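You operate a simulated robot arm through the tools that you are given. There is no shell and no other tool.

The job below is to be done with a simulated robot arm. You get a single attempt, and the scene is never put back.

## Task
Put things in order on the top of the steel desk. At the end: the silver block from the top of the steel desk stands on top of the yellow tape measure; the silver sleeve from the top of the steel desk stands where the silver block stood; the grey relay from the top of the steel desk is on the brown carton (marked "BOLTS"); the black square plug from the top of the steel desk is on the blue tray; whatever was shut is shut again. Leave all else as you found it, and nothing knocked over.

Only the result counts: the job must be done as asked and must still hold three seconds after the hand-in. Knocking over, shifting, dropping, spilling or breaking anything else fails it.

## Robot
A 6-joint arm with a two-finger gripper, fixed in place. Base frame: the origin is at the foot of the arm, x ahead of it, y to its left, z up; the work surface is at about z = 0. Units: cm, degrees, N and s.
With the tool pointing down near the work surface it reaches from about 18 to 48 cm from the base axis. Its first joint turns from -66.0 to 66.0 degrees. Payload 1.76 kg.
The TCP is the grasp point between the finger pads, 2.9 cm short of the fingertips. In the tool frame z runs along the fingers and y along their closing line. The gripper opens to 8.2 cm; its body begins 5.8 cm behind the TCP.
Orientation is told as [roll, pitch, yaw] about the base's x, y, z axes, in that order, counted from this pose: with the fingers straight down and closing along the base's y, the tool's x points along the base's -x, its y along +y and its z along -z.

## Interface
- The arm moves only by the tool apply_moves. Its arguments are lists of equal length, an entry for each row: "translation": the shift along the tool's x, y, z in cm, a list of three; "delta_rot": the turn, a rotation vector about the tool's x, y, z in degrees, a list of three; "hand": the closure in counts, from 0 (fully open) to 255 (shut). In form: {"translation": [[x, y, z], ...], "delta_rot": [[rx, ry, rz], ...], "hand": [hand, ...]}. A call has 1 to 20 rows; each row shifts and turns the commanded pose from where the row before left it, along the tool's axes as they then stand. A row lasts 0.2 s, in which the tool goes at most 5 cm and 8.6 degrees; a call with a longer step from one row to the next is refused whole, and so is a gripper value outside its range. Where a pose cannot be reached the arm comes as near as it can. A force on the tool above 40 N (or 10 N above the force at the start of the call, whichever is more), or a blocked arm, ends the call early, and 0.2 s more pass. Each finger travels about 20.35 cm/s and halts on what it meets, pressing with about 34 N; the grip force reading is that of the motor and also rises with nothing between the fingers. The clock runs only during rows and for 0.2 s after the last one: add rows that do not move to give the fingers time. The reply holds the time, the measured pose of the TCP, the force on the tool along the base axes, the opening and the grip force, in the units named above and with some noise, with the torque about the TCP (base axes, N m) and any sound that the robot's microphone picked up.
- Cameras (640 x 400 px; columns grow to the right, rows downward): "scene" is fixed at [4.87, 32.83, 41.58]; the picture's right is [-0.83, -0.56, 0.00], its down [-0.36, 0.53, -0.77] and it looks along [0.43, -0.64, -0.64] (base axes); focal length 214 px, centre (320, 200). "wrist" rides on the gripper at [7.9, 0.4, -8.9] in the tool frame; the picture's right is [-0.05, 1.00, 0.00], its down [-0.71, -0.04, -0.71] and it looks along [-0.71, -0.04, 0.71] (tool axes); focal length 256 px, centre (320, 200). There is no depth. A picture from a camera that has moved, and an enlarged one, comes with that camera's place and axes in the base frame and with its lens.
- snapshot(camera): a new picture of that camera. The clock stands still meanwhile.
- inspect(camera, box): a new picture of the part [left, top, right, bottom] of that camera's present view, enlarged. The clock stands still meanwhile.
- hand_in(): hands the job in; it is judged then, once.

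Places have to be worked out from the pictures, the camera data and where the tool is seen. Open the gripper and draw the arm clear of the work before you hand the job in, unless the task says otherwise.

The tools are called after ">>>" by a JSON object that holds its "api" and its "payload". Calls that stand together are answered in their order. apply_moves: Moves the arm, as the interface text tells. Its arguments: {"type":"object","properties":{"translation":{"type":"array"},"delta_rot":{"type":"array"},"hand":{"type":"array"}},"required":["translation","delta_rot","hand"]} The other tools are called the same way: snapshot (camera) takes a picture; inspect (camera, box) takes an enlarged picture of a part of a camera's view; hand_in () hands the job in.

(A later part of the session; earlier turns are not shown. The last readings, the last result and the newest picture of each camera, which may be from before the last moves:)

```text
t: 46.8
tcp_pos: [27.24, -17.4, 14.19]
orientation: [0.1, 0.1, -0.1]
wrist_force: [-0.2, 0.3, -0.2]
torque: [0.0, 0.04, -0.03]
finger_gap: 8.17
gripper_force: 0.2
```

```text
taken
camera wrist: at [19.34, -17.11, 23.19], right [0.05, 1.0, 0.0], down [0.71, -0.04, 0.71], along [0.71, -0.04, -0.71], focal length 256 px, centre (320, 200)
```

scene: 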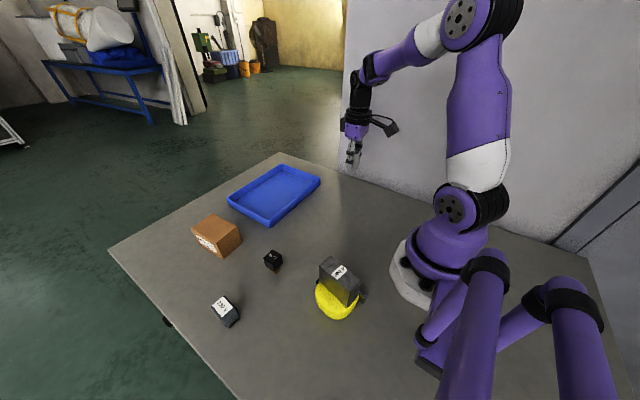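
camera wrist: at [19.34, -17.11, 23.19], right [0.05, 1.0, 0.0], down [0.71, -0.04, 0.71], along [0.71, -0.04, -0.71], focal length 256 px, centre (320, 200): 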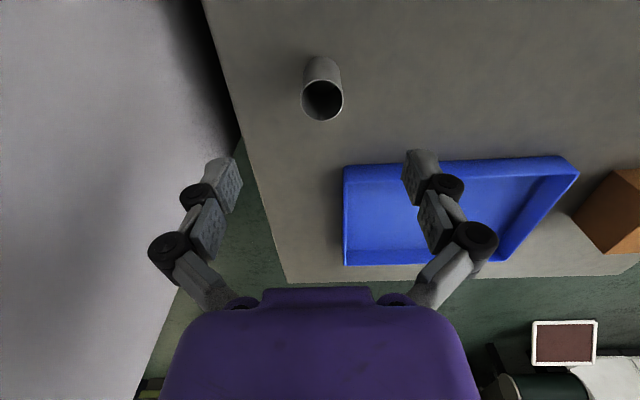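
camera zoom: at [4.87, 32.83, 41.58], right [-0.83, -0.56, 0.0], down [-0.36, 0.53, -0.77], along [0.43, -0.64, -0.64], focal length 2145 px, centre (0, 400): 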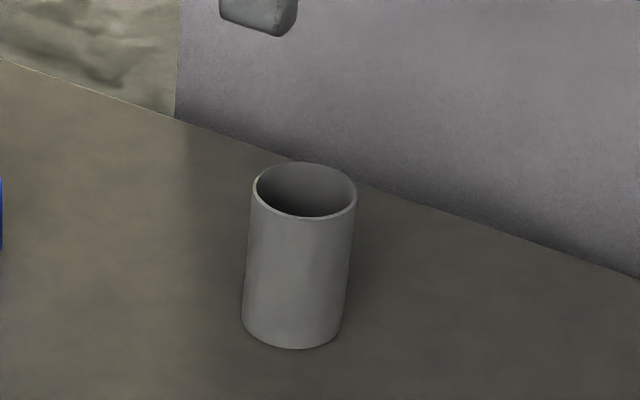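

The sleeve stands at the block's former spot, with footprint centres agreeing within about 0.2 cm in the scene view. Next I go to the plug near (27.4,16.4), travelling high.

>>> {"api": "apply_moves", "payload": {"translation": [[0, 0, -2], [0, 0, -2], [0, 3.4, 0], [0, 3.4, 0], [0, 3.4, 0], [0, 3.4, 0], [0, 3.4, 0], [0, 3.4, 0], [0, 3.4, 0], [0, 3.4, 0], [0, 3.4, 0], [-0.2, 3.2, 0], [0, 0, 1.5], [0, 0, 1.5], [0, 0, 0], [0, 0, 0]], "delta_rot": [[0, 0, 0], [0, 0, 0], [0, 0, 0], [0, 0, 0], [0, 0, 0], [0, 0, 0], [0, 0, 0], [0, 0, 0], [0, 0, 0], [0, 0, 0], [0, 0, 0], [0, 0, 0], [0, 0, 0], [0, 0, 0], [0, 0, 0], [0, 0, 0]], "hand": [0, 0, 0, 0, 0, 0, 0, 0, 0, 0, 0, 0, 0, 0, 0, 0]}}

>>> {"api": "snapshot", "payload": {"camera": "wrist"}}

>>> {"api": "inspect", "payload": {"camera": "wrist", "box": [240, 10, 400, 150]}}

>>> {"api": "inspect", "payload": {"camera": "scene", "box": [256, 240, 304, 280]}}

```text
t: 50.2
tcp_pos: [27.42, 16.3, 15.32]
orientation: [0.0, 0.0, 0.0]
wrist_force: [-0.2, -0.4, -1.2]
torque: [0.05, 0.01, 0.0]
finger_gap: 8.2
gripper_force: 0.1
```

```text
taken
camera wrist: at [19.6, 16.67, 24.24], right [0.05, 1.0, 0.0], down [0.71, -0.04, 0.71], along [0.71, -0.04, -0.71], focal length 256 px, centre (320, 200)
```

wrist: 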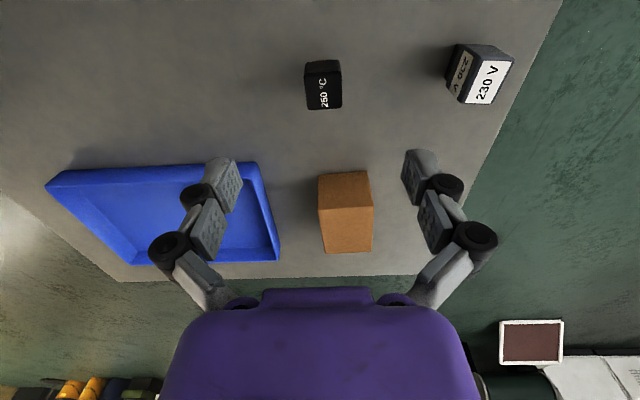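

```text
2.86 times, centred on (320, 80) of wrist
camera zoom: at [19.6, 16.67, 24.24], right [0.05, 1.0, 0.0], down [0.71, -0.04, 0.71], along [0.71, -0.04, -0.71], focal length 731 px, centre (320, 543)
```

zoom: 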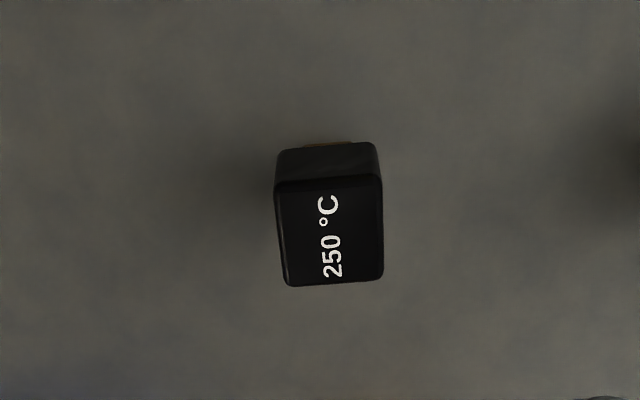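

```text
10.00 times, centred on (280, 260) of scene
camera zoom: at [4.87, 32.83, 41.58], right [-0.83, -0.56, 0.0], down [-0.36, 0.53, -0.77], along [0.43, -0.64, -0.64], focal length 2145 px, centre (720, -400)
```

zoom: 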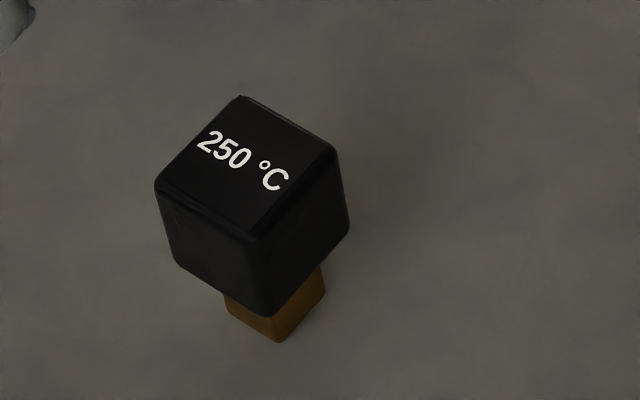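

The plug is a ~2.65 cm cube head (z≈2.2–4.8) on a narrow stem, centred near (27.5,16.57) with yaw ≈2°. I align and descend to TCP z≈3.5 with the fingers open.

>>> {"api": "apply_moves", "payload": {"translation": [[-0.1, 0.25, 0], [0, 0, 2], [0, 0, 2], [0, 0, 2], [0, 0, 2], [0, 0, 1.5], [0, 0, 1.3], [0, 0, 1], [0, 0, 0]], "delta_rot": [[0, 0, -2], [0, 0, 0], [0, 0, 0], [0, 0, 0], [0, 0, 0], [0, 0, 0], [0, 0, 0], [0, 0, 0], [0, 0, 0]], "hand": [0, 0, 0, 0, 0, 0, 0, 0, 0]}}

>>> {"api": "snapshot", "payload": {"camera": "wrist"}}

>>> {"api": "inspect", "payload": {"camera": "scene", "box": [240, 220, 320, 280]}}

```text
t: 52.2
tcp_pos: [27.55, 16.62, 3.54]
orientation: [0.0, 0.0, 2.0]
wrist_force: [0.6, -0.2, -0.8]
torque: [-0.01, 0.02, 0.0]
finger_gap: 8.2
gripper_force: 0.1
```

```text
taken
camera wrist: at [19.63, 16.81, 12.47], right [0.02, 1.0, 0.0], down [0.71, -0.01, 0.71], along [0.71, -0.01, -0.71], focal length 256 px, centre (320, 200)
```

wrist: 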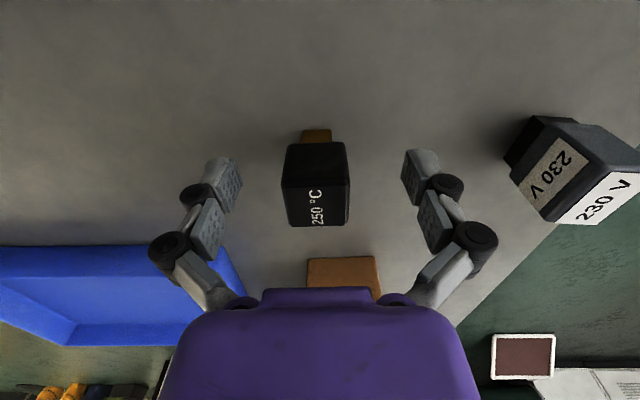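

```text
6.67 times, centred on (280, 250) of scene
camera zoom: at [4.87, 32.83, 41.58], right [-0.83, -0.56, 0.0], down [-0.36, 0.53, -0.77], along [0.43, -0.64, -0.64], focal length 1430 px, centre (587, -133)
```

zoom: 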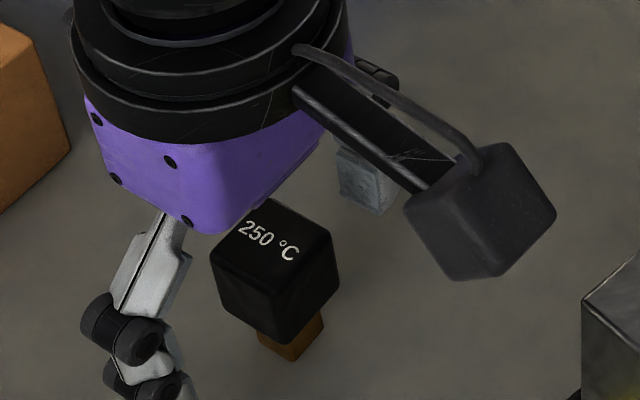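

The plug is nearly centred between the fingers, off by about 0.1 cm. I nudge by (+0.15 x, -0.1 y) and close slowly.

>>> {"api": "apply_moves", "payload": {"translation": [[-0.15, -0.11, 0], [0, 0, 0], [0, 0, 0], [0, 0, 0], [0, 0, 0], [0, 0, 0], [0, 0, 0], [0, 0, 0], [0, 0, 0]], "delta_rot": [[0, 0, 0], [0, 0, 0], [0, 0, 0], [0, 0, 0], [0, 0, 0], [0, 0, 0], [0, 0, 0], [0, 0, 0], [0, 0, 0]], "hand": [0, 80, 120, 145, 160, 170, 180, 255, 255]}}

>>> {"api": "inspect", "payload": {"camera": "scene", "box": [240, 220, 320, 280]}}

>>> {"api": "snapshot", "payload": {"camera": "wrist"}}

```text
t: 54.2
tcp_pos: [27.78, 16.5, 3.52]
orientation: [-0.1, 0.0, 2.0]
wrist_force: [-0.3, -0.6, 2.3]
torque: [0.01, 0.01, -0.01]
finger_gap: 2.66
gripper_force: 33.9
```

```text
6.67 times, centred on (280, 250) of scene
camera zoom: at [4.87, 32.83, 41.58], right [-0.83, -0.56, 0.0], down [-0.36, 0.53, -0.77], along [0.43, -0.64, -0.64], focal length 1430 px, centre (587, -133)
```

zoom: 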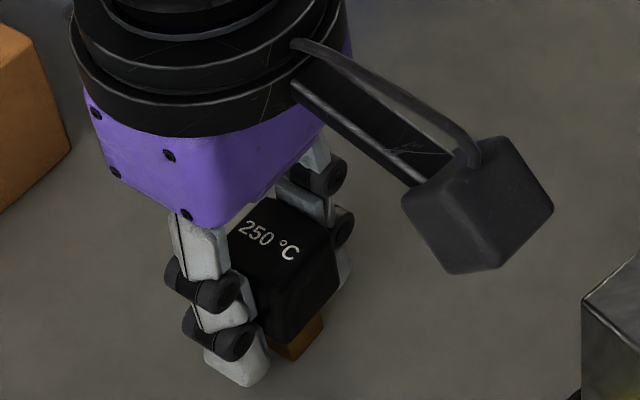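

```text
taken
camera wrist: at [19.8, 16.68, 12.46], right [0.02, 1.0, 0.0], down [0.71, -0.01, 0.71], along [0.71, -0.01, -0.71], focal length 256 px, centre (320, 200)
```

wrist: 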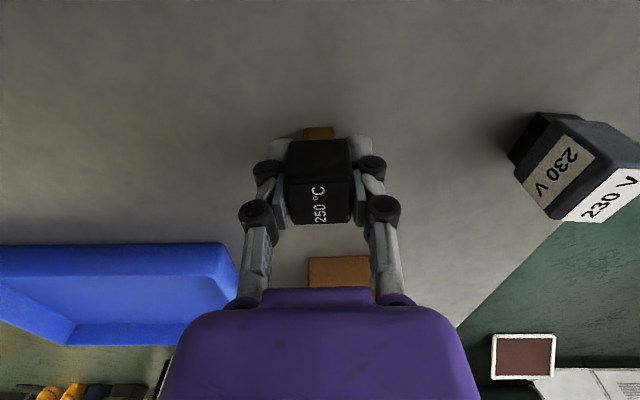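

The plug is gripped squarely (gap 2.66). I lift it and carry it over the tray to about (42,-2).

>>> {"api": "apply_moves", "payload": {"translation": [[0, 0, -0.6], [0, 0, -1.4], [0, 0, -2], [0, 0, -2.5], [0, 0, -2.5], [-1.7, -2.37, -1.5], [-1.7, -2.37, 0], [-1.7, -2.37, 0], [-1.7, -2.37, 0], [-1.7, -2.37, 0], [-1.7, -2.37, 0], [-1.7, -2.37, 0], [-1.75, -2.4, 0], [0, 0, 0], [0, 0, 0]], "delta_rot": [[0, 0, 0], [0, 0, 0], [0, 0, 0], [0, 0, 0], [0, 0, 0], [0, 0, 0], [0, 0, 0], [0, 0, 0], [0, 0, 0], [0, 0, 0], [0, 0, 0], [0, 0, 0], [0, 0, 0], [0, 0, 0], [0, 0, 0]], "hand": [255, 255, 255, 255, 255, 255, 255, 255, 255, 255, 255, 255, 255, 255, 255]}}

>>> {"api": "snapshot", "payload": {"camera": "wrist"}}

>>> {"api": "snapshot", "payload": {"camera": "scene"}}

```text
t: 57.4
tcp_pos: [42.18, -2.0, 13.99]
orientation: [0.0, 0.0, 2.0]
wrist_force: [0.1, 0.3, -0.8]
torque: [0.02, -0.03, 0.01]
finger_gap: 2.66
gripper_force: 33.4
```

```text
taken
camera wrist: at [34.2, -1.91, 22.95], right [0.02, 1.0, 0.0], down [0.71, -0.01, 0.71], along [0.71, -0.01, -0.71], focal length 256 px, centre (320, 200)
```

wrist: 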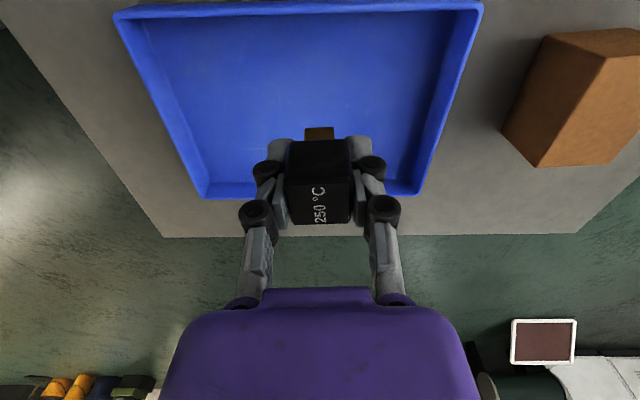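

```text
taken
```

scene: 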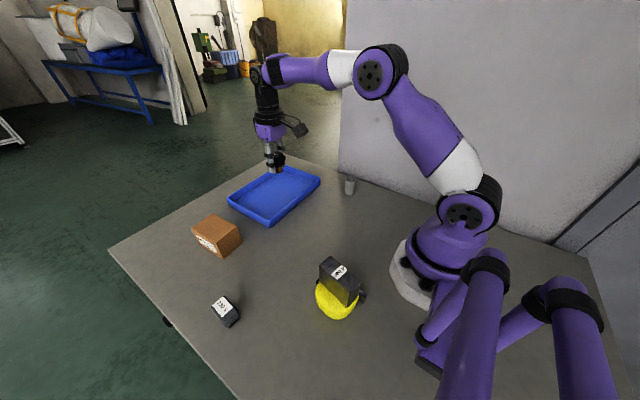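

The plug is over the tray floor, about 4 cm inside the near wall. I lower to TCP z≈5, then go in fine steps to contact.

>>> {"api": "apply_moves", "payload": {"translation": [[0, 0, 2], [0, 0, 2], [0, 0, 2], [0, 0, 1.5], [0, 0, 1], [0, 0, 0.5], [0, 0, 0]], "delta_rot": [[0, 0, 0], [0, 0, 0], [0, 0, 0], [0, 0, 0], [0, 0, 0], [0, 0, 0], [0, 0, 0]], "hand": [255, 255, 255, 255, 255, 255, 255]}}

>>> {"api": "apply_moves", "payload": {"translation": [[0, 0, 0.2], [0, 0, 0.2], [0, 0, 0.1], [0, 0, 0]], "delta_rot": [[0, 0, 0], [0, 0, 0], [0, 0, 0], [0, 0, 0]], "hand": [255, 255, 255, 255]}}

>>> {"api": "inspect", "payload": {"camera": "scene", "box": [220, 130, 332, 220]}}

```text
t: 59.0
tcp_pos: [42.08, -1.95, 5.01]
orientation: [0.0, 0.0, 2.1]
wrist_force: [0.5, 0.4, -0.7]
torque: [0.0, 0.0, 0.02]
finger_gap: 2.63
gripper_force: 34.2
```

```text
t: 60.0
tcp_pos: [42.17, -2.06, 4.45]
orientation: [0.0, 0.0, 2.0]
wrist_force: [-0.3, 0.3, -0.4]
torque: [-0.01, 0.01, 0.03]
finger_gap: 2.65
gripper_force: 34.0
```

```text
4.44 times, centred on (276, 175) of scene
camera zoom: at [4.87, 32.83, 41.58], right [-0.83, -0.56, 0.0], down [-0.36, 0.53, -0.77], along [0.43, -0.64, -0.64], focal length 953 px, centre (516, 311)
```

zoom: 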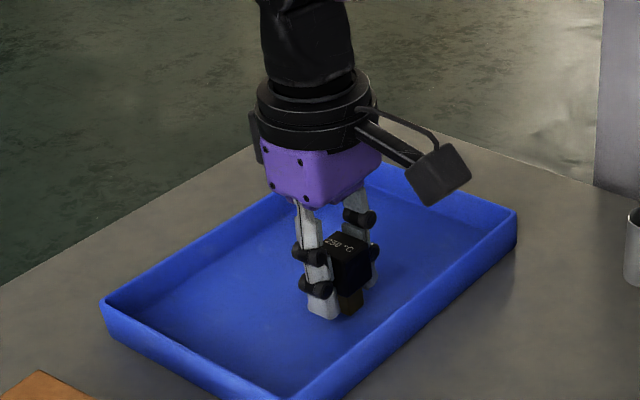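

No contact yet at z≈4.45. I continue in 0.1 cm steps, checking force each time.

>>> {"api": "apply_moves", "payload": {"translation": [[0, 0, 0.1], [0, 0, 0.1], [0, 0, 0]], "delta_rot": [[0, 0, 0], [0, 0, 0], [0, 0, 0]], "hand": [255, 255, 255]}}

>>> {"api": "apply_moves", "payload": {"translation": [[0, 0, 0.1], [0, 0, 0]], "delta_rot": [[0, 0, 0], [0, 0, 0]], "hand": [255, 255]}}

```text
t: 60.8
tcp_pos: [42.17, -2.11, 4.27]
orientation: [0.0, 0.0, 2.1]
wrist_force: [0.0, 0.1, -1.0]
torque: [0.0, -0.01, -0.01]
finger_gap: 2.64
gripper_force: 34.0
```

```text
t: 61.4
tcp_pos: [42.21, -2.07, 4.21]
orientation: [0.0, 0.0, 2.0]
wrist_force: [0.2, -0.6, -0.6]
torque: [0.01, 0.02, 0.01]
finger_gap: 2.63
gripper_force: 34.5
```

Still no contact at about 4.2, so I go on.

>>> {"api": "apply_moves", "payload": {"translation": [[0, 0, 0.1], [0, 0, 0]], "delta_rot": [[0, 0, 0], [0, 0, 0]], "hand": [255, 255]}}

>>> {"api": "apply_moves", "payload": {"translation": [[0, 0, 0.07], [0, 0, 0]], "delta_rot": [[0, 0, 0], [0, 0, 0]], "hand": [255, 255]}}

```text
t: 62.0
tcp_pos: [42.18, -2.22, 4.01]
orientation: [0.1, 0.0, 2.0]
wrist_force: [-1.2, -0.7, 1.1]
torque: [-0.01, 0.03, 0.0]
finger_gap: 2.64
gripper_force: 34.0
```

```text
t: 62.6
tcp_pos: [42.2, -1.97, 4.16]
orientation: [-0.1, -0.1, 2.0]
wrist_force: [-4.5, -1.2, 12.5]
torque: [-0.02, 0.17, 0.0]
finger_gap: 2.65
gripper_force: 33.7
```

Contact with the tray floor (+12.5 N). I back off a hair and open slowly.

>>> {"api": "apply_moves", "payload": {"translation": [[0, 0, -0.05], [0, 0, 0]], "delta_rot": [[0, 0, 0], [0, 0, 0]], "hand": [255, 255]}}

>>> {"api": "apply_moves", "payload": {"translation": [[0, 0, 0], [0, 0, 0], [0, 0, 0], [0, 0, 0], [0, 0, 0], [0, 0, 0], [0, 0, 0], [0, 0, 0]], "delta_rot": [[0, 0, 0], [0, 0, 0], [0, 0, 0], [0, 0, 0], [0, 0, 0], [0, 0, 0], [0, 0, 0], [0, 0, 0]], "hand": [185, 176, 170, 164, 155, 135, 100, 50]}}

>>> {"api": "inspect", "payload": {"camera": "scene", "box": [220, 130, 332, 220]}}

>>> {"api": "snapshot", "payload": {"camera": "wrist"}}

```text
t: 63.2
tcp_pos: [42.15, -2.16, 4.06]
orientation: [0.0, 0.0, 2.0]
wrist_force: [1.2, -0.3, 2.3]
torque: [0.02, -0.04, -0.01]
finger_gap: 2.63
gripper_force: 34.2
```

```text
t: 65.0
tcp_pos: [42.23, -2.09, 4.1]
orientation: [0.0, -0.1, 1.9]
wrist_force: [0.4, 0.3, -0.2]
torque: [0.03, -0.01, 0.02]
finger_gap: 6.59
gripper_force: 0.0
```

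```text
4.44 times, centred on (276, 175) of scene
camera zoom: at [4.87, 32.83, 41.58], right [-0.83, -0.56, 0.0], down [-0.36, 0.53, -0.77], along [0.43, -0.64, -0.64], focal length 953 px, centre (516, 311)
```

zoom: 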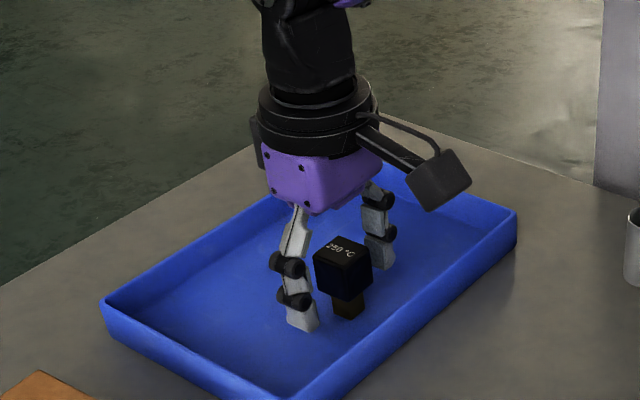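

```text
taken
camera wrist: at [34.19, -1.88, 12.98], right [0.02, 1.0, 0.0], down [0.71, -0.01, 0.71], along [0.71, -0.01, -0.71], focal length 256 px, centre (320, 200)
```

wrist: 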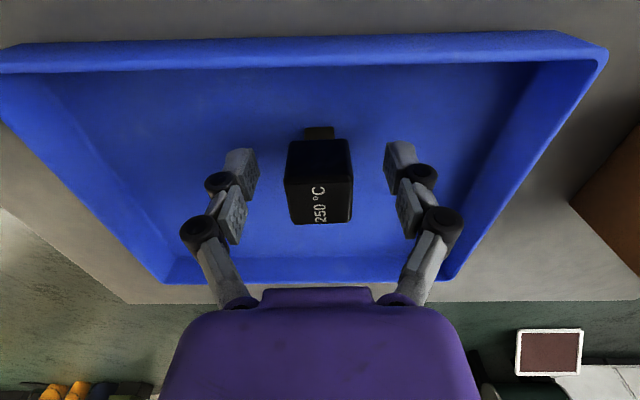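

The plug stands upright in the tray. I rise and travel high to above the relay near (27.4,28.5).

>>> {"api": "apply_moves", "payload": {"translation": [[0, 0, -0.5], [0, 0, -1], [0, 0, -2], [0, 0, -2.5], [0, 0, -3], [0, 0, -3], [0, 0, -2], [1.37, 3.09, 0], [1.37, 3.09, 0], [1.37, 3.09, 0], [1.37, 3.09, 0], [1.37, 3.09, 0], [1.37, 3.09, 0], [1.37, 3.09, 0], [1.37, 3.09, 0], [1.37, 3.09, 0], [1.37, 3.09, 0], [0, 0, 1.5], [0, 0, 0], [0, 0, 0]], "delta_rot": [[0, 0, 0], [0, 0, 0], [0, 0, 0], [0, 0, 0], [0, 0, 0], [0, 0, 0], [0, 0, 0], [0, 0, 0], [0, 0, 0], [0, 0, 0], [0, 0, 0], [0, 0, 0], [0, 0, 0], [0, 0, 0], [0, 0, 0], [0, 0, 0], [0, 0, 0], [0, 0, 0], [0, 0, 0], [0, 0, 0]], "hand": [30, 10, 0, 0, 0, 0, 0, 0, 0, 0, 0, 0, 0, 0, 0, 0, 0, 0, 0, 0]}}

>>> {"api": "snapshot", "payload": {"camera": "wrist"}}

>>> {"api": "inspect", "payload": {"camera": "wrist", "box": [240, 10, 400, 150]}}

>>> {"api": "inspect", "payload": {"camera": "scene", "box": [200, 285, 256, 335]}}

```text
t: 69.2
tcp_pos: [27.18, 28.21, 16.58]
orientation: [0.0, 0.0, 2.0]
wrist_force: [-0.7, -0.1, -0.2]
torque: [0.01, 0.0, -0.02]
finger_gap: 8.19
gripper_force: 0.1
```

```text
taken
camera wrist: at [19.27, 28.44, 25.5], right [0.02, 1.0, 0.0], down [0.71, -0.01, 0.71], along [0.71, -0.01, -0.71], focal length 256 px, centre (320, 200)
```

wrist: 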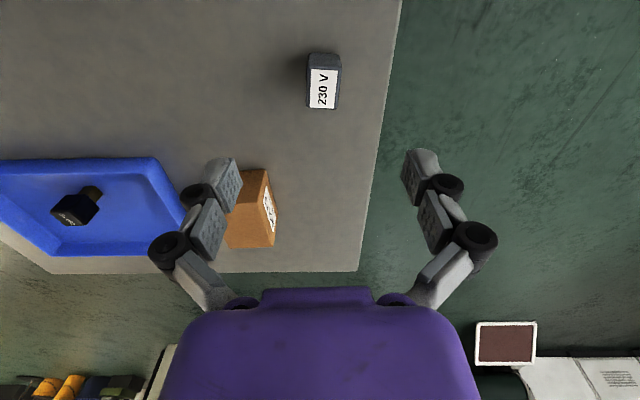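

```text
2.86 times, centred on (320, 80) of wrist
camera zoom: at [19.27, 28.44, 25.5], right [0.02, 1.0, 0.0], down [0.71, -0.01, 0.71], along [0.71, -0.01, -0.71], focal length 731 px, centre (320, 543)
```

zoom: 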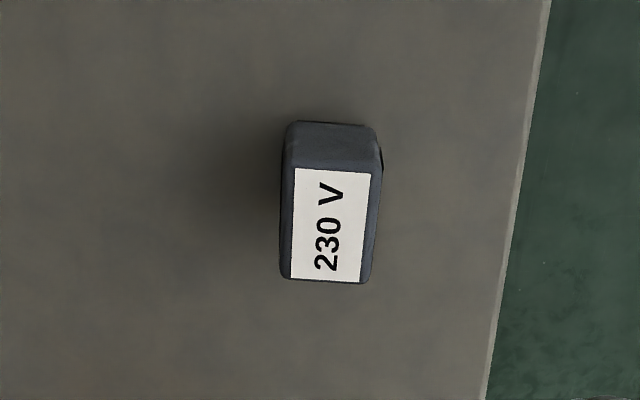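

```text
8.00 times, centred on (228, 310) of scene
camera zoom: at [4.87, 32.83, 41.58], right [-0.83, -0.56, 0.0], down [-0.36, 0.53, -0.77], along [0.43, -0.64, -0.64], focal length 1716 px, centre (1056, -680)
```

zoom: 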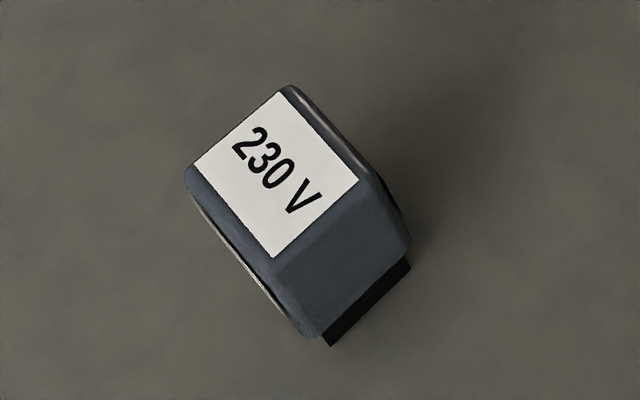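

The relay body is about 3.0×2.3×4.6 cm on a small black plinth, centred near (27.5,28.5) with yaw ≈ -4.7°. I align and descend with the fingers open to TCP z≈3.3.

>>> {"api": "apply_moves", "payload": {"translation": [[0, 0, 0], [-0.3, 0.31, 0], [0, 0, 2], [0, 0, 2], [0, 0, 2], [0, 0, 2], [0, 0, 2], [0, 0, 1.3], [0, 0, 1.2], [0, 0, 0.8], [0, 0, 0]], "delta_rot": [[0, 0, 6.7], [0, 0, 0], [0, 0, 0], [0, 0, 0], [0, 0, 0], [0, 0, 0], [0, 0, 0], [0, 0, 0], [0, 0, 0], [0, 0, 0], [0, 0, 0]], "hand": [0, 0, 0, 0, 0, 0, 0, 0, 0, 0, 0]}}

>>> {"api": "snapshot", "payload": {"camera": "wrist"}}

>>> {"api": "inspect", "payload": {"camera": "scene", "box": [190, 270, 270, 340]}}

```text
t: 71.6
tcp_pos: [27.65, 28.53, 3.27]
orientation: [0.2, 0.0, -4.8]
wrist_force: [0.8, 0.4, 0.6]
torque: [-0.02, 0.02, -0.01]
finger_gap: 8.18
gripper_force: 0.0
```

```text
taken
camera wrist: at [19.78, 29.66, 12.2], right [0.14, 0.99, 0.0], down [0.7, -0.1, 0.71], along [0.7, -0.1, -0.71], focal length 256 px, centre (320, 200)
```

wrist: 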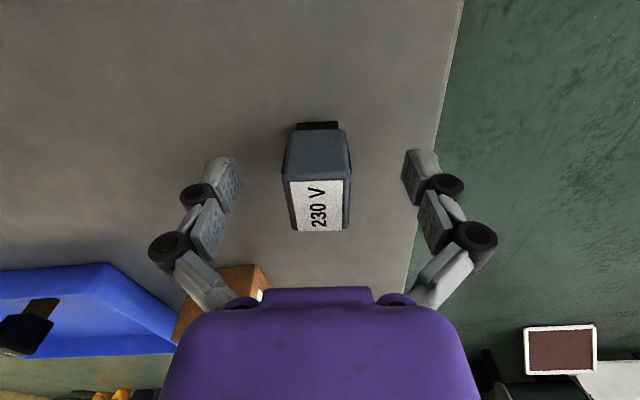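

```text
5.71 times, centred on (230, 305) of scene
camera zoom: at [4.87, 32.83, 41.58], right [-0.83, -0.56, 0.0], down [-0.36, 0.53, -0.77], along [0.43, -0.64, -0.64], focal length 1226 px, centre (834, -400)
```

zoom: 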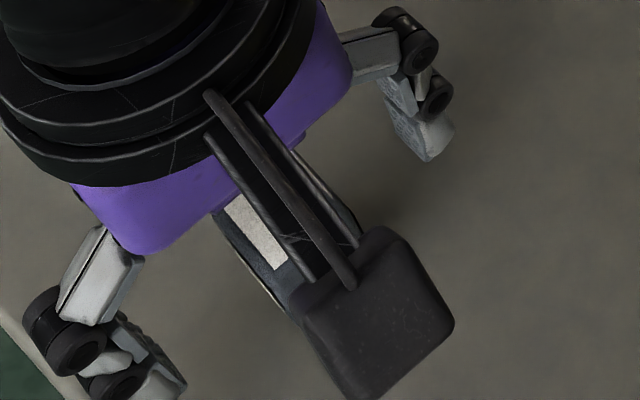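

The relay sits centrally between the fingers. I close slowly.

>>> {"api": "apply_moves", "payload": {"translation": [[-0.12, 0, 0], [0, 0, 0], [0, 0, 0], [0, 0, 0], [0, 0, 0], [0, 0, 0], [0, 0, 0], [0, 0, 0], [0, 0, 0]], "delta_rot": [[0, 0, -0.8], [0, 0, 0], [0, 0, 0], [0, 0, 0], [0, 0, 0], [0, 0, 0], [0, 0, 0], [0, 0, 0], [0, 0, 0]], "hand": [0, 80, 120, 145, 160, 170, 185, 255, 255]}}

>>> {"api": "snapshot", "payload": {"camera": "wrist"}}

```text
t: 73.6
tcp_pos: [27.73, 28.53, 3.36]
orientation: [0.0, 0.0, -3.9]
wrist_force: [-0.3, 0.3, 0.5]
torque: [0.02, -0.02, 0.01]
finger_gap: 2.56
gripper_force: 33.8
```

```text
taken
camera wrist: at [19.91, 29.57, 12.22], right [0.12, 0.99, 0.0], down [0.7, -0.09, 0.71], along [0.7, -0.09, -0.71], focal length 256 px, centre (320, 200)
```

wrist: 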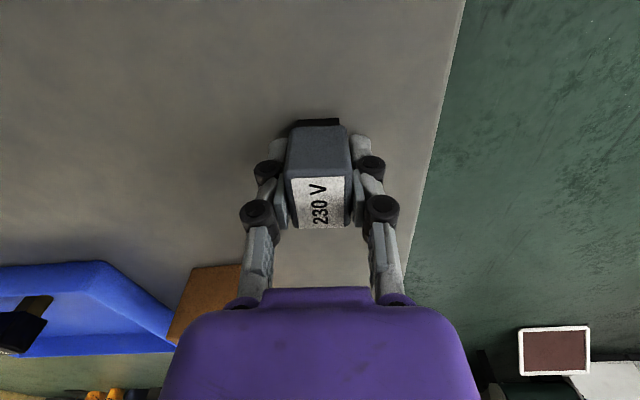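

The relay is gripped (gap 2.56). I lift it and check how it hangs before moving on.

>>> {"api": "apply_moves", "payload": {"translation": [[0, 0, -0.6], [0, 0, -1.4], [0, 0, -2], [0, 0, -2.5], [0, 0, -2.5], [0, 0, -2.5], [0, 0, -1.5], [0, 0, 0], [0, 0, 0]], "delta_rot": [[0, 0, 0], [0, 0, 0], [0, 0, 0], [0, 0, 0], [0, 0, 0], [0, 0, 0], [0, 0, 0], [0, 0, 0], [0, 0, 0]], "hand": [255, 255, 255, 255, 255, 255, 255, 255, 255]}}

>>> {"api": "snapshot", "payload": {"camera": "wrist"}}

>>> {"api": "snapshot", "payload": {"camera": "scene"}}

```text
t: 75.6
tcp_pos: [27.88, 28.52, 16.26]
orientation: [0.0, 0.0, -3.9]
wrist_force: [-0.2, 0.1, 0.5]
torque: [0.01, 0.02, 0.01]
finger_gap: 2.54
gripper_force: 34.3
```

```text
taken
camera wrist: at [19.93, 29.52, 25.25], right [0.12, 0.99, 0.0], down [0.7, -0.09, 0.71], along [0.7, -0.09, -0.71], focal length 256 px, centre (320, 200)
```

wrist: 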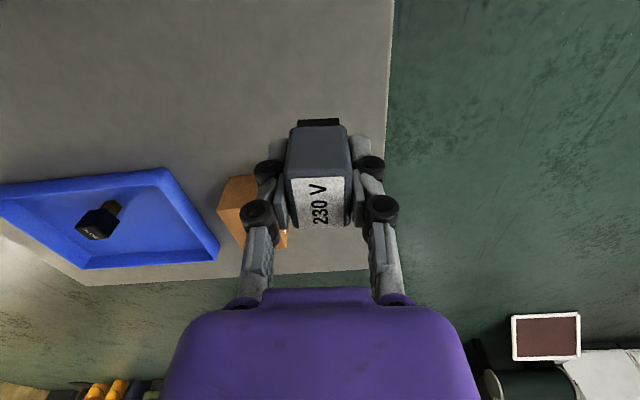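

```text
taken
```

scene: 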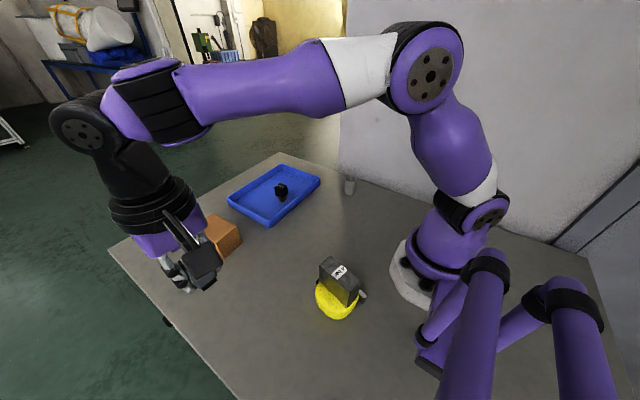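

The relay hangs straight. I carry it to above the carton at about (42.5,18.3), staying at z≈16.

>>> {"api": "apply_moves", "payload": {"translation": [[-1.2, -0.7, 0], [-2.2, -1.3, 0], [-2.2, -1.3, 0], [-2.2, -1.3, 0], [-2.2, -1.3, 0], [-2.2, -1.3, 0], [-1.8, -1.1, 0], [-1.3, -0.85, 0], [0, 0, 0], [0, 0, 0]], "delta_rot": [[0, 0, 0], [0, 0, 0], [0, 0, 0], [0, 0, 0], [0, 0, 0], [0, 0, 0], [0, 0, 0], [0, 0, 0], [0, 0, 0], [0, 0, 0]], "hand": [255, 255, 255, 255, 255, 255, 255, 255, 255, 255]}}

>>> {"api": "snapshot", "payload": {"camera": "wrist"}}

>>> {"api": "inspect", "payload": {"camera": "scene", "box": [150, 150, 290, 270]}}

```text
t: 77.8
tcp_pos: [42.03, 18.29, 16.13]
orientation: [0.0, 0.0, -4.0]
wrist_force: [-0.4, 0.4, -0.1]
torque: [-0.04, -0.02, -0.01]
finger_gap: 2.54
gripper_force: 34.2
out of reach, approached as far as the arm can: row 8
```

```text
taken
camera wrist: at [34.15, 19.29, 25.09], right [0.12, 0.99, 0.0], down [0.7, -0.09, 0.71], along [0.7, -0.09, -0.71], focal length 256 px, centre (320, 200)
```

wrist: 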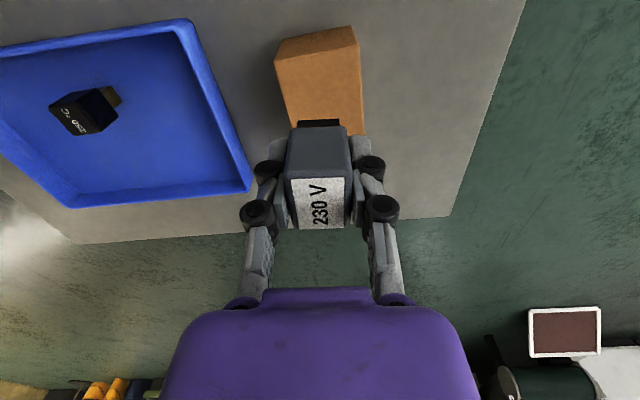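

```text
3.33 times, centred on (220, 210) of scene
camera zoom: at [4.87, 32.83, 41.58], right [-0.83, -0.56, 0.0], down [-0.36, 0.53, -0.77], along [0.43, -0.64, -0.64], focal length 715 px, centre (653, 167)
```

zoom: 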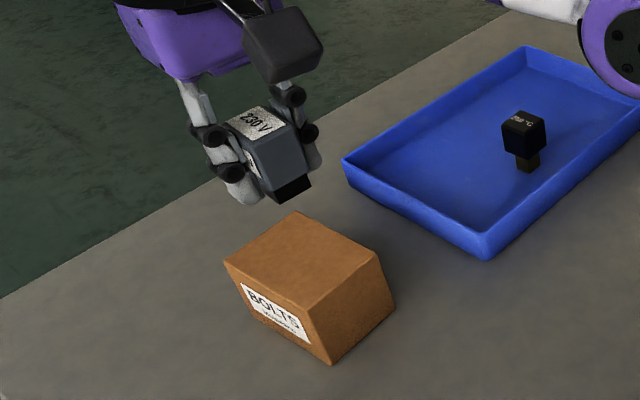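

The carton's near edge centre is around (39.2,18.6), so the relay is over its near-middle part. At z=16 the reach is limited, so I lower first, then shift about (+0.6,+0.4).

>>> {"api": "apply_moves", "payload": {"translation": [[0, 0, 1], [0, 0, 1.5], [0, 0, 1.5], [0, 0, 0], [-0.29, 0.22, 0], [-0.28, 0.22, 0], [0, 0, 0], [0, 0, 0]], "delta_rot": [[0, 0, 0], [0, 0, 0], [0, 0, 0], [0, 0, 0], [0, 0, 0], [0, 0, 0], [0, 0, 0], [0, 0, 0]], "hand": [255, 255, 255, 255, 255, 255, 255, 255]}}

>>> {"api": "snapshot", "payload": {"camera": "wrist"}}

>>> {"api": "inspect", "payload": {"camera": "scene", "box": [170, 170, 270, 260]}}

```text
t: 79.6
tcp_pos: [43.0, 18.82, 12.35]
orientation: [0.2, -0.2, -3.9]
wrist_force: [-0.4, 0.4, 0.2]
torque: [0.0, 0.02, -0.01]
finger_gap: 2.52
gripper_force: 34.2
out of reach, approached as far as the arm can: row 2, 3, 6
```

```text
taken
camera wrist: at [35.18, 19.82, 21.24], right [0.12, 0.99, 0.0], down [0.7, -0.09, 0.71], along [0.7, -0.09, -0.71], focal length 256 px, centre (320, 200)
```

wrist: 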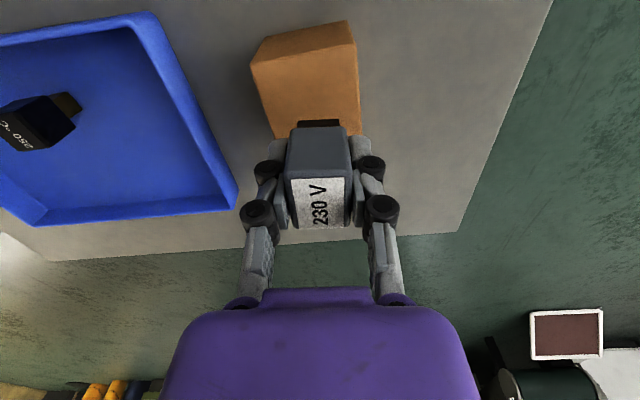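

```text
4.44 times, centred on (220, 215) of scene
camera zoom: at [4.87, 32.83, 41.58], right [-0.83, -0.56, 0.0], down [-0.36, 0.53, -0.77], along [0.43, -0.64, -0.64], focal length 953 px, centre (764, 133)
```

zoom: 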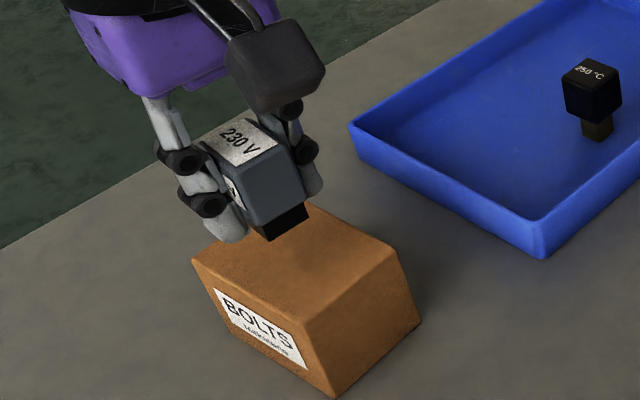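

The relay is over the carton's middle at (43.0,18.8), near the reach limit. I pull back 0.3 cm in x for a truly vertical pose and lower to z≈9.9.

>>> {"api": "apply_moves", "payload": {"translation": [[0.3, 0, 0], [0, 0, 0.8], [0, 0, 0.8], [0, 0, 0.6], [0, 0, 0], [0, 0, 0]], "delta_rot": [[0, 0, 0], [0, 0, 0], [0, 0, 0], [0, 0, 0], [0, 0, 0], [0, 0, 0]], "hand": [255, 255, 255, 255, 255, 255]}}

>>> {"api": "inspect", "payload": {"camera": "scene", "box": [170, 170, 270, 260]}}

>>> {"api": "snapshot", "payload": {"camera": "wrist"}}

```text
t: 81.0
tcp_pos: [43.2, 19.03, 10.09]
orientation: [-0.1, 0.1, -3.9]
wrist_force: [0.0, 0.4, -0.4]
torque: [0.0, -0.01, -0.03]
finger_gap: 2.54
gripper_force: 33.9
out of reach, approached as far as the arm can: row 3
```

```text
4.44 times, centred on (220, 215) of scene
camera zoom: at [4.87, 32.83, 41.58], right [-0.83, -0.56, 0.0], down [-0.36, 0.53, -0.77], along [0.43, -0.64, -0.64], focal length 953 px, centre (764, 133)
```

zoom: 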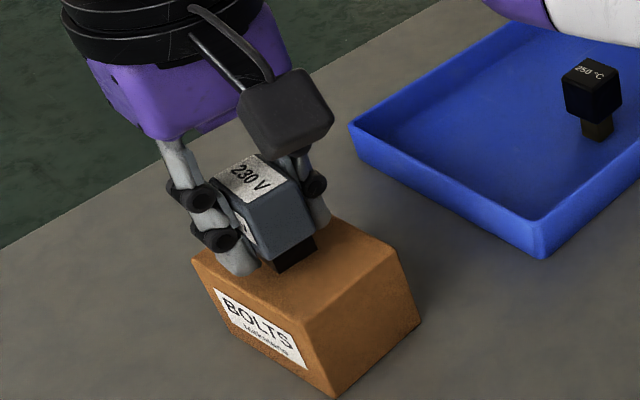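

```text
taken
camera wrist: at [35.32, 20.04, 19.15], right [0.12, 0.99, 0.0], down [0.7, -0.09, 0.71], along [0.7, -0.09, -0.71], focal length 256 px, centre (320, 200)
```

wrist: 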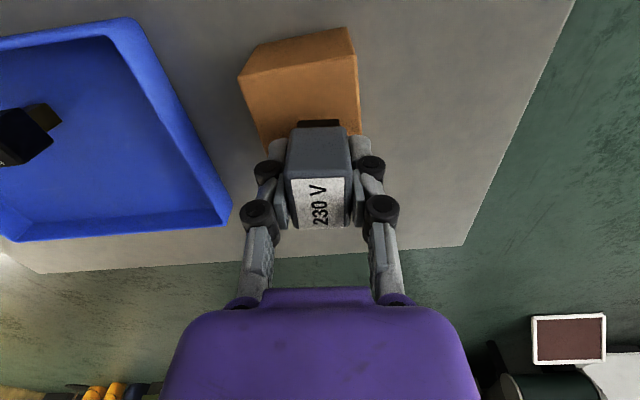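

The relay has drifted outward to (43.2,19.0) and sits about 0.65 cm to the +y side of the carton's centreline. I shift back by tool x +0.4, y -0.6 at this height and re-read.

>>> {"api": "apply_moves", "payload": {"translation": [[0.2, -0.3, 0], [0.2, -0.3, 0], [0, 0, 0], [0, 0, 0]], "delta_rot": [[0, 0, 0], [0, 0, 0], [0, 0, 0], [0, 0, 0]], "hand": [255, 255, 255, 255]}}

>>> {"api": "inspect", "payload": {"camera": "wrist", "box": [200, 20, 420, 180]}}

>>> {"api": "inspect", "payload": {"camera": "scene", "box": [170, 170, 270, 260]}}

```text
t: 82.0
tcp_pos: [43.46, 18.71, 10.39]
orientation: [0.0, 0.1, -3.8]
wrist_force: [-0.5, 1.1, -0.9]
torque: [-0.02, -0.01, 0.02]
finger_gap: 2.52
gripper_force: 33.5
out of reach, approached as far as the arm can: row 1, 2
```

```text
2.50 times, centred on (310, 100) of wrist
camera zoom: at [35.45, 19.68, 19.33], right [0.12, 0.99, 0.0], down [0.7, -0.09, 0.71], along [0.7, -0.09, -0.71], focal length 640 px, centre (345, 450)
```

zoom: 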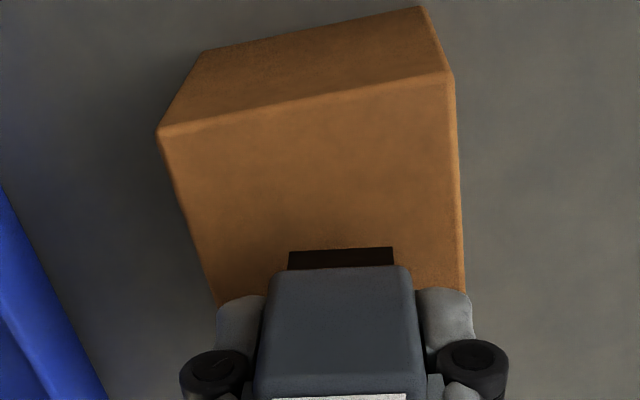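

```text
4.44 times, centred on (220, 215) of scene
camera zoom: at [4.87, 32.83, 41.58], right [-0.83, -0.56, 0.0], down [-0.36, 0.53, -0.77], along [0.43, -0.64, -0.64], focal length 953 px, centre (764, 133)
```

zoom: 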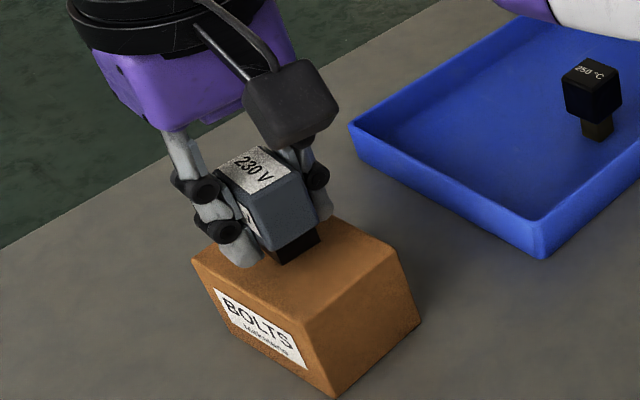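

Laterally the relay is now centred on the carton, about 4 cm from its near edge, but the arm sits right at its reach limit and responds poorly. I move inward about 1.3 cm along the carton's axis in small steps to get out of that zone.

>>> {"api": "apply_moves", "payload": {"translation": [[0.33, -0.05, 0], [0.33, -0.05, 0], [0.33, -0.04, 0], [0.3, -0.04, 0], [0, 0, 0], [0, 0, 0]], "delta_rot": [[0, 0, 0], [0, 0, 0], [0, 0, 0], [0, 0, 0], [0, 0, 0], [0, 0, 0]], "hand": [255, 255, 255, 255, 255, 255]}}

>>> {"api": "inspect", "payload": {"camera": "wrist", "box": [200, 20, 420, 180]}}

```text
t: 83.4
tcp_pos: [42.74, 18.99, 10.29]
orientation: [0.0, -0.1, -3.9]
wrist_force: [0.4, 0.7, 0.2]
torque: [-0.01, -0.01, 0.0]
finger_gap: 2.51
gripper_force: 34.1
out of reach, approached as far as the arm can: row 1, 2, 3
```

```text
2.50 times, centred on (310, 100) of wrist
camera zoom: at [34.65, 19.91, 19.31], right [0.12, 0.99, 0.0], down [0.7, -0.09, 0.71], along [0.7, -0.09, -0.71], focal length 640 px, centre (345, 450)
```

zoom: 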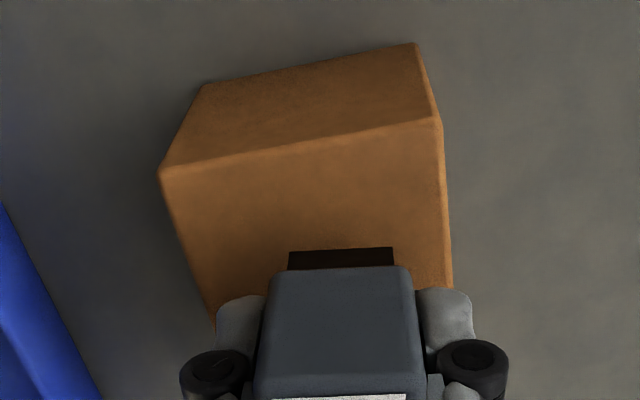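

Back in reach: the relay is 3.2 cm from the carton's near edge and about 0.4 cm right of centre. I shift tool (0.3,-0.4), lower 0.6 cm and re-check.

>>> {"api": "apply_moves", "payload": {"translation": [[0.15, -0.2, 0], [0.15, -0.2, 0], [0, 0, 0.3], [0, 0, 0.3], [0, 0, 0], [0, 0, 0]], "delta_rot": [[0, 0, 0], [0, 0, 0], [0, 0, 0], [0, 0, 0], [0, 0, 0], [0, 0, 0]], "hand": [255, 255, 255, 255, 255, 255]}}

>>> {"api": "inspect", "payload": {"camera": "wrist", "box": [200, 20, 420, 180]}}

>>> {"api": "inspect", "payload": {"camera": "scene", "box": [170, 170, 270, 260]}}

```text
t: 84.8
tcp_pos: [42.32, 18.52, 9.8]
orientation: [0.0, 0.0, -4.0]
wrist_force: [-0.2, -1.0, -0.3]
torque: [0.0, -0.02, 0.01]
finger_gap: 2.52
gripper_force: 34.5
```

```text
2.50 times, centred on (310, 100) of wrist
camera zoom: at [34.42, 19.55, 18.76], right [0.12, 0.99, 0.0], down [0.7, -0.09, 0.71], along [0.7, -0.09, -0.71], focal length 640 px, centre (345, 450)
```

zoom: 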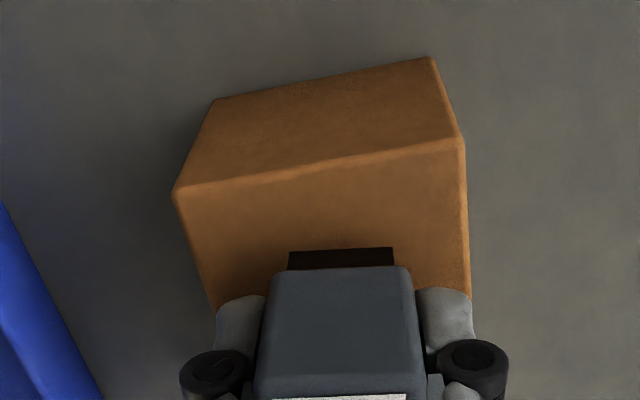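

```text
4.44 times, centred on (220, 215) of scene
camera zoom: at [4.87, 32.83, 41.58], right [-0.83, -0.56, 0.0], down [-0.36, 0.53, -0.77], along [0.43, -0.64, -0.64], focal length 953 px, centre (764, 133)
```

zoom: 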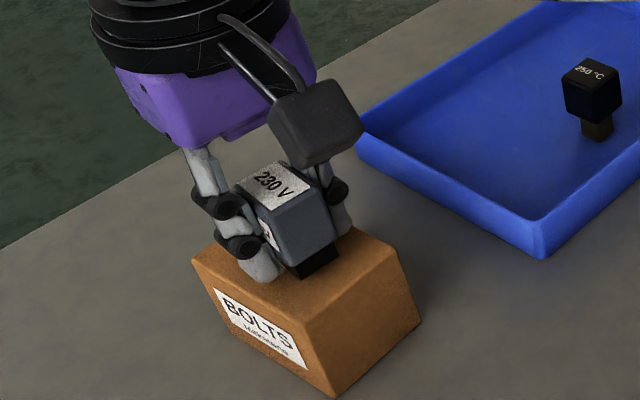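

The relay is well placed, about 3 cm from the near edge and centred laterally, and the arm is in reach. I lower in fine steps to contact.

>>> {"api": "apply_moves", "payload": {"translation": [[0, 0, 0.2], [0, 0, 0.15], [0, 0, 0], [0, 0, 0]], "delta_rot": [[0, 0, 0], [0, 0, 0], [0, 0, 0], [0, 0, 0]], "hand": [255, 255, 255, 255]}}

>>> {"api": "apply_moves", "payload": {"translation": [[0, 0, 0.1], [0, 0, 0]], "delta_rot": [[0, 0, 0], [0, 0, 0]], "hand": [255, 255]}}

>>> {"api": "apply_moves", "payload": {"translation": [[0, 0, 0.1], [0, 0, 0]], "delta_rot": [[0, 0, 0], [0, 0, 0]], "hand": [255, 255]}}

```text
t: 85.8
tcp_pos: [42.41, 18.44, 9.57]
orientation: [-0.1, 0.0, -3.8]
wrist_force: [0.5, 0.3, -0.5]
torque: [0.01, 0.01, 0.01]
finger_gap: 2.5
gripper_force: 34.4
```

```text
t: 86.4
tcp_pos: [42.36, 18.42, 9.52]
orientation: [-0.1, 0.0, -3.9]
wrist_force: [-0.8, 0.1, 0.0]
torque: [-0.02, 0.02, 0.01]
finger_gap: 2.53
gripper_force: 34.6
```

```text
t: 87.0
tcp_pos: [42.34, 18.57, 9.39]
orientation: [0.0, 0.1, -3.9]
wrist_force: [0.0, 0.3, -1.1]
torque: [-0.02, 0.01, 0.02]
finger_gap: 2.54
gripper_force: 34.2
```

No contact yet at z≈9.4. I continue in 0.1 cm steps.

>>> {"api": "apply_moves", "payload": {"translation": [[0, 0, 0.1], [0, 0, 0]], "delta_rot": [[0, 0, 0], [0, 0, 0]], "hand": [255, 255]}}

>>> {"api": "apply_moves", "payload": {"translation": [[0, 0, 0.1], [0, 0, 0]], "delta_rot": [[0, 0, 0], [0, 0, 0]], "hand": [255, 255]}}

>>> {"api": "inspect", "payload": {"camera": "scene", "box": [190, 190, 250, 250]}}

```text
t: 87.6
tcp_pos: [42.39, 18.49, 9.33]
orientation: [0.0, -0.1, -4.0]
wrist_force: [-1.5, -1.1, 7.6]
torque: [-0.05, 0.08, -0.02]
finger_gap: 2.54
gripper_force: 33.6
```

```text
t: 88.2
tcp_pos: [42.35, 18.33, 9.23]
orientation: [0.1, -0.2, -4.1]
wrist_force: [-3.0, -5.5, 24.8]
torque: [-0.15, 0.16, 0.05]
finger_gap: 2.54
gripper_force: 34.2
```

```text
6.67 times, centred on (220, 220) of scene
camera zoom: at [4.86, 32.83, 41.59], right [-0.83, -0.56, 0.0], down [-0.36, 0.53, -0.77], along [0.43, -0.64, -0.64], focal length 1430 px, centre (987, 67)
```

zoom: 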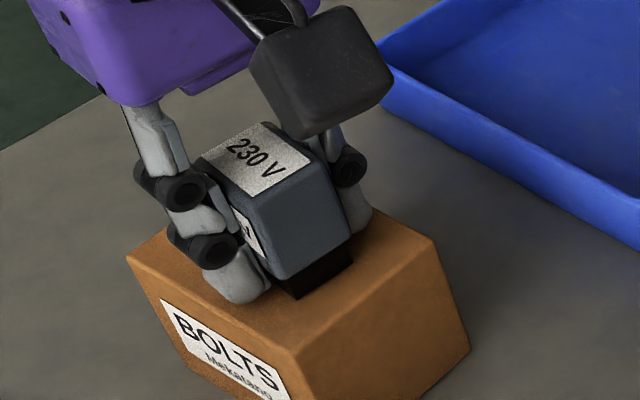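

Contact: the press is now +25 N. I back off by about 0.1 cm, then open slowly.

>>> {"api": "apply_moves", "payload": {"translation": [[0, 0, -0.11], [0, 0, 0]], "delta_rot": [[0, 0, 0], [0, 0, 0]], "hand": [255, 255]}}

```text
t: 88.8
tcp_pos: [42.29, 18.47, 9.22]
orientation: [0.0, -0.1, -3.9]
wrist_force: [4.0, 2.9, 12.3]
torque: [0.1, -0.12, 0.03]
finger_gap: 2.53
gripper_force: 33.6
```

The load is still +12 N, so I ease up slightly more before release.

>>> {"api": "apply_moves", "payload": {"translation": [[0, 0, -0.06], [0, 0, 0]], "delta_rot": [[0, 0, 0], [0, 0, 0]], "hand": [255, 255]}}

```text
t: 89.4
tcp_pos: [42.38, 18.51, 9.3]
orientation: [0.0, 0.1, -3.9]
wrist_force: [-1.8, -0.3, 5.2]
torque: [0.01, 0.06, 0.05]
finger_gap: 2.52
gripper_force: 34.5
```

The force is small (+5 N), so the relay is resting on the carton. I open slowly.

>>> {"api": "apply_moves", "payload": {"translation": [[0, 0, 0], [0, 0, 0], [0, 0, 0], [0, 0, 0], [0, 0, 0], [0, 0, 0], [0, 0, 0], [0, 0, 0]], "delta_rot": [[0, 0, 0], [0, 0, 0], [0, 0, 0], [0, 0, 0], [0, 0, 0], [0, 0, 0], [0, 0, 0], [0, 0, 0]], "hand": [190, 180, 174, 168, 158, 140, 110, 70]}}

>>> {"api": "inspect", "payload": {"camera": "scene", "box": [190, 190, 250, 250]}}

>>> {"api": "snapshot", "payload": {"camera": "wrist"}}

```text
t: 91.2
tcp_pos: [42.41, 18.65, 9.35]
orientation: [0.0, -0.1, -3.8]
wrist_force: [0.1, -0.4, 0.0]
torque: [0.01, -0.01, 0.01]
finger_gap: 5.94
gripper_force: 0.0
```

```text
6.67 times, centred on (220, 220) of scene
camera zoom: at [4.87, 32.83, 41.58], right [-0.83, -0.56, 0.0], down [-0.36, 0.53, -0.77], along [0.43, -0.64, -0.64], focal length 1430 px, centre (987, 67)
```

zoom: 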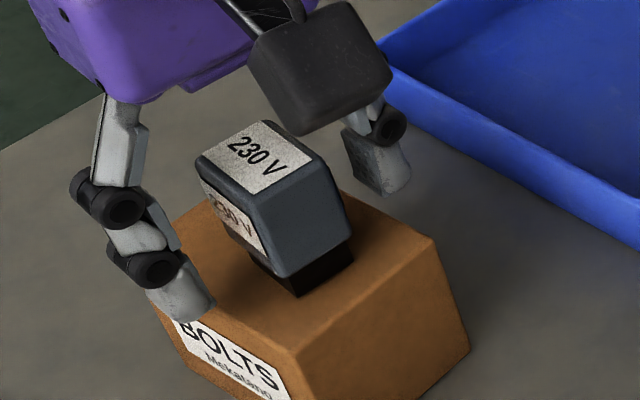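

```text
taken
camera wrist: at [34.45, 19.53, 18.24], right [0.12, 0.99, 0.0], down [0.7, -0.09, 0.71], along [0.7, -0.09, -0.71], focal length 256 px, centre (320, 200)
```

wrist: 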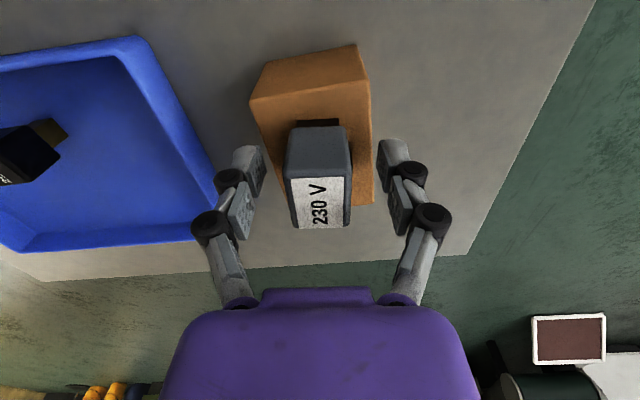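

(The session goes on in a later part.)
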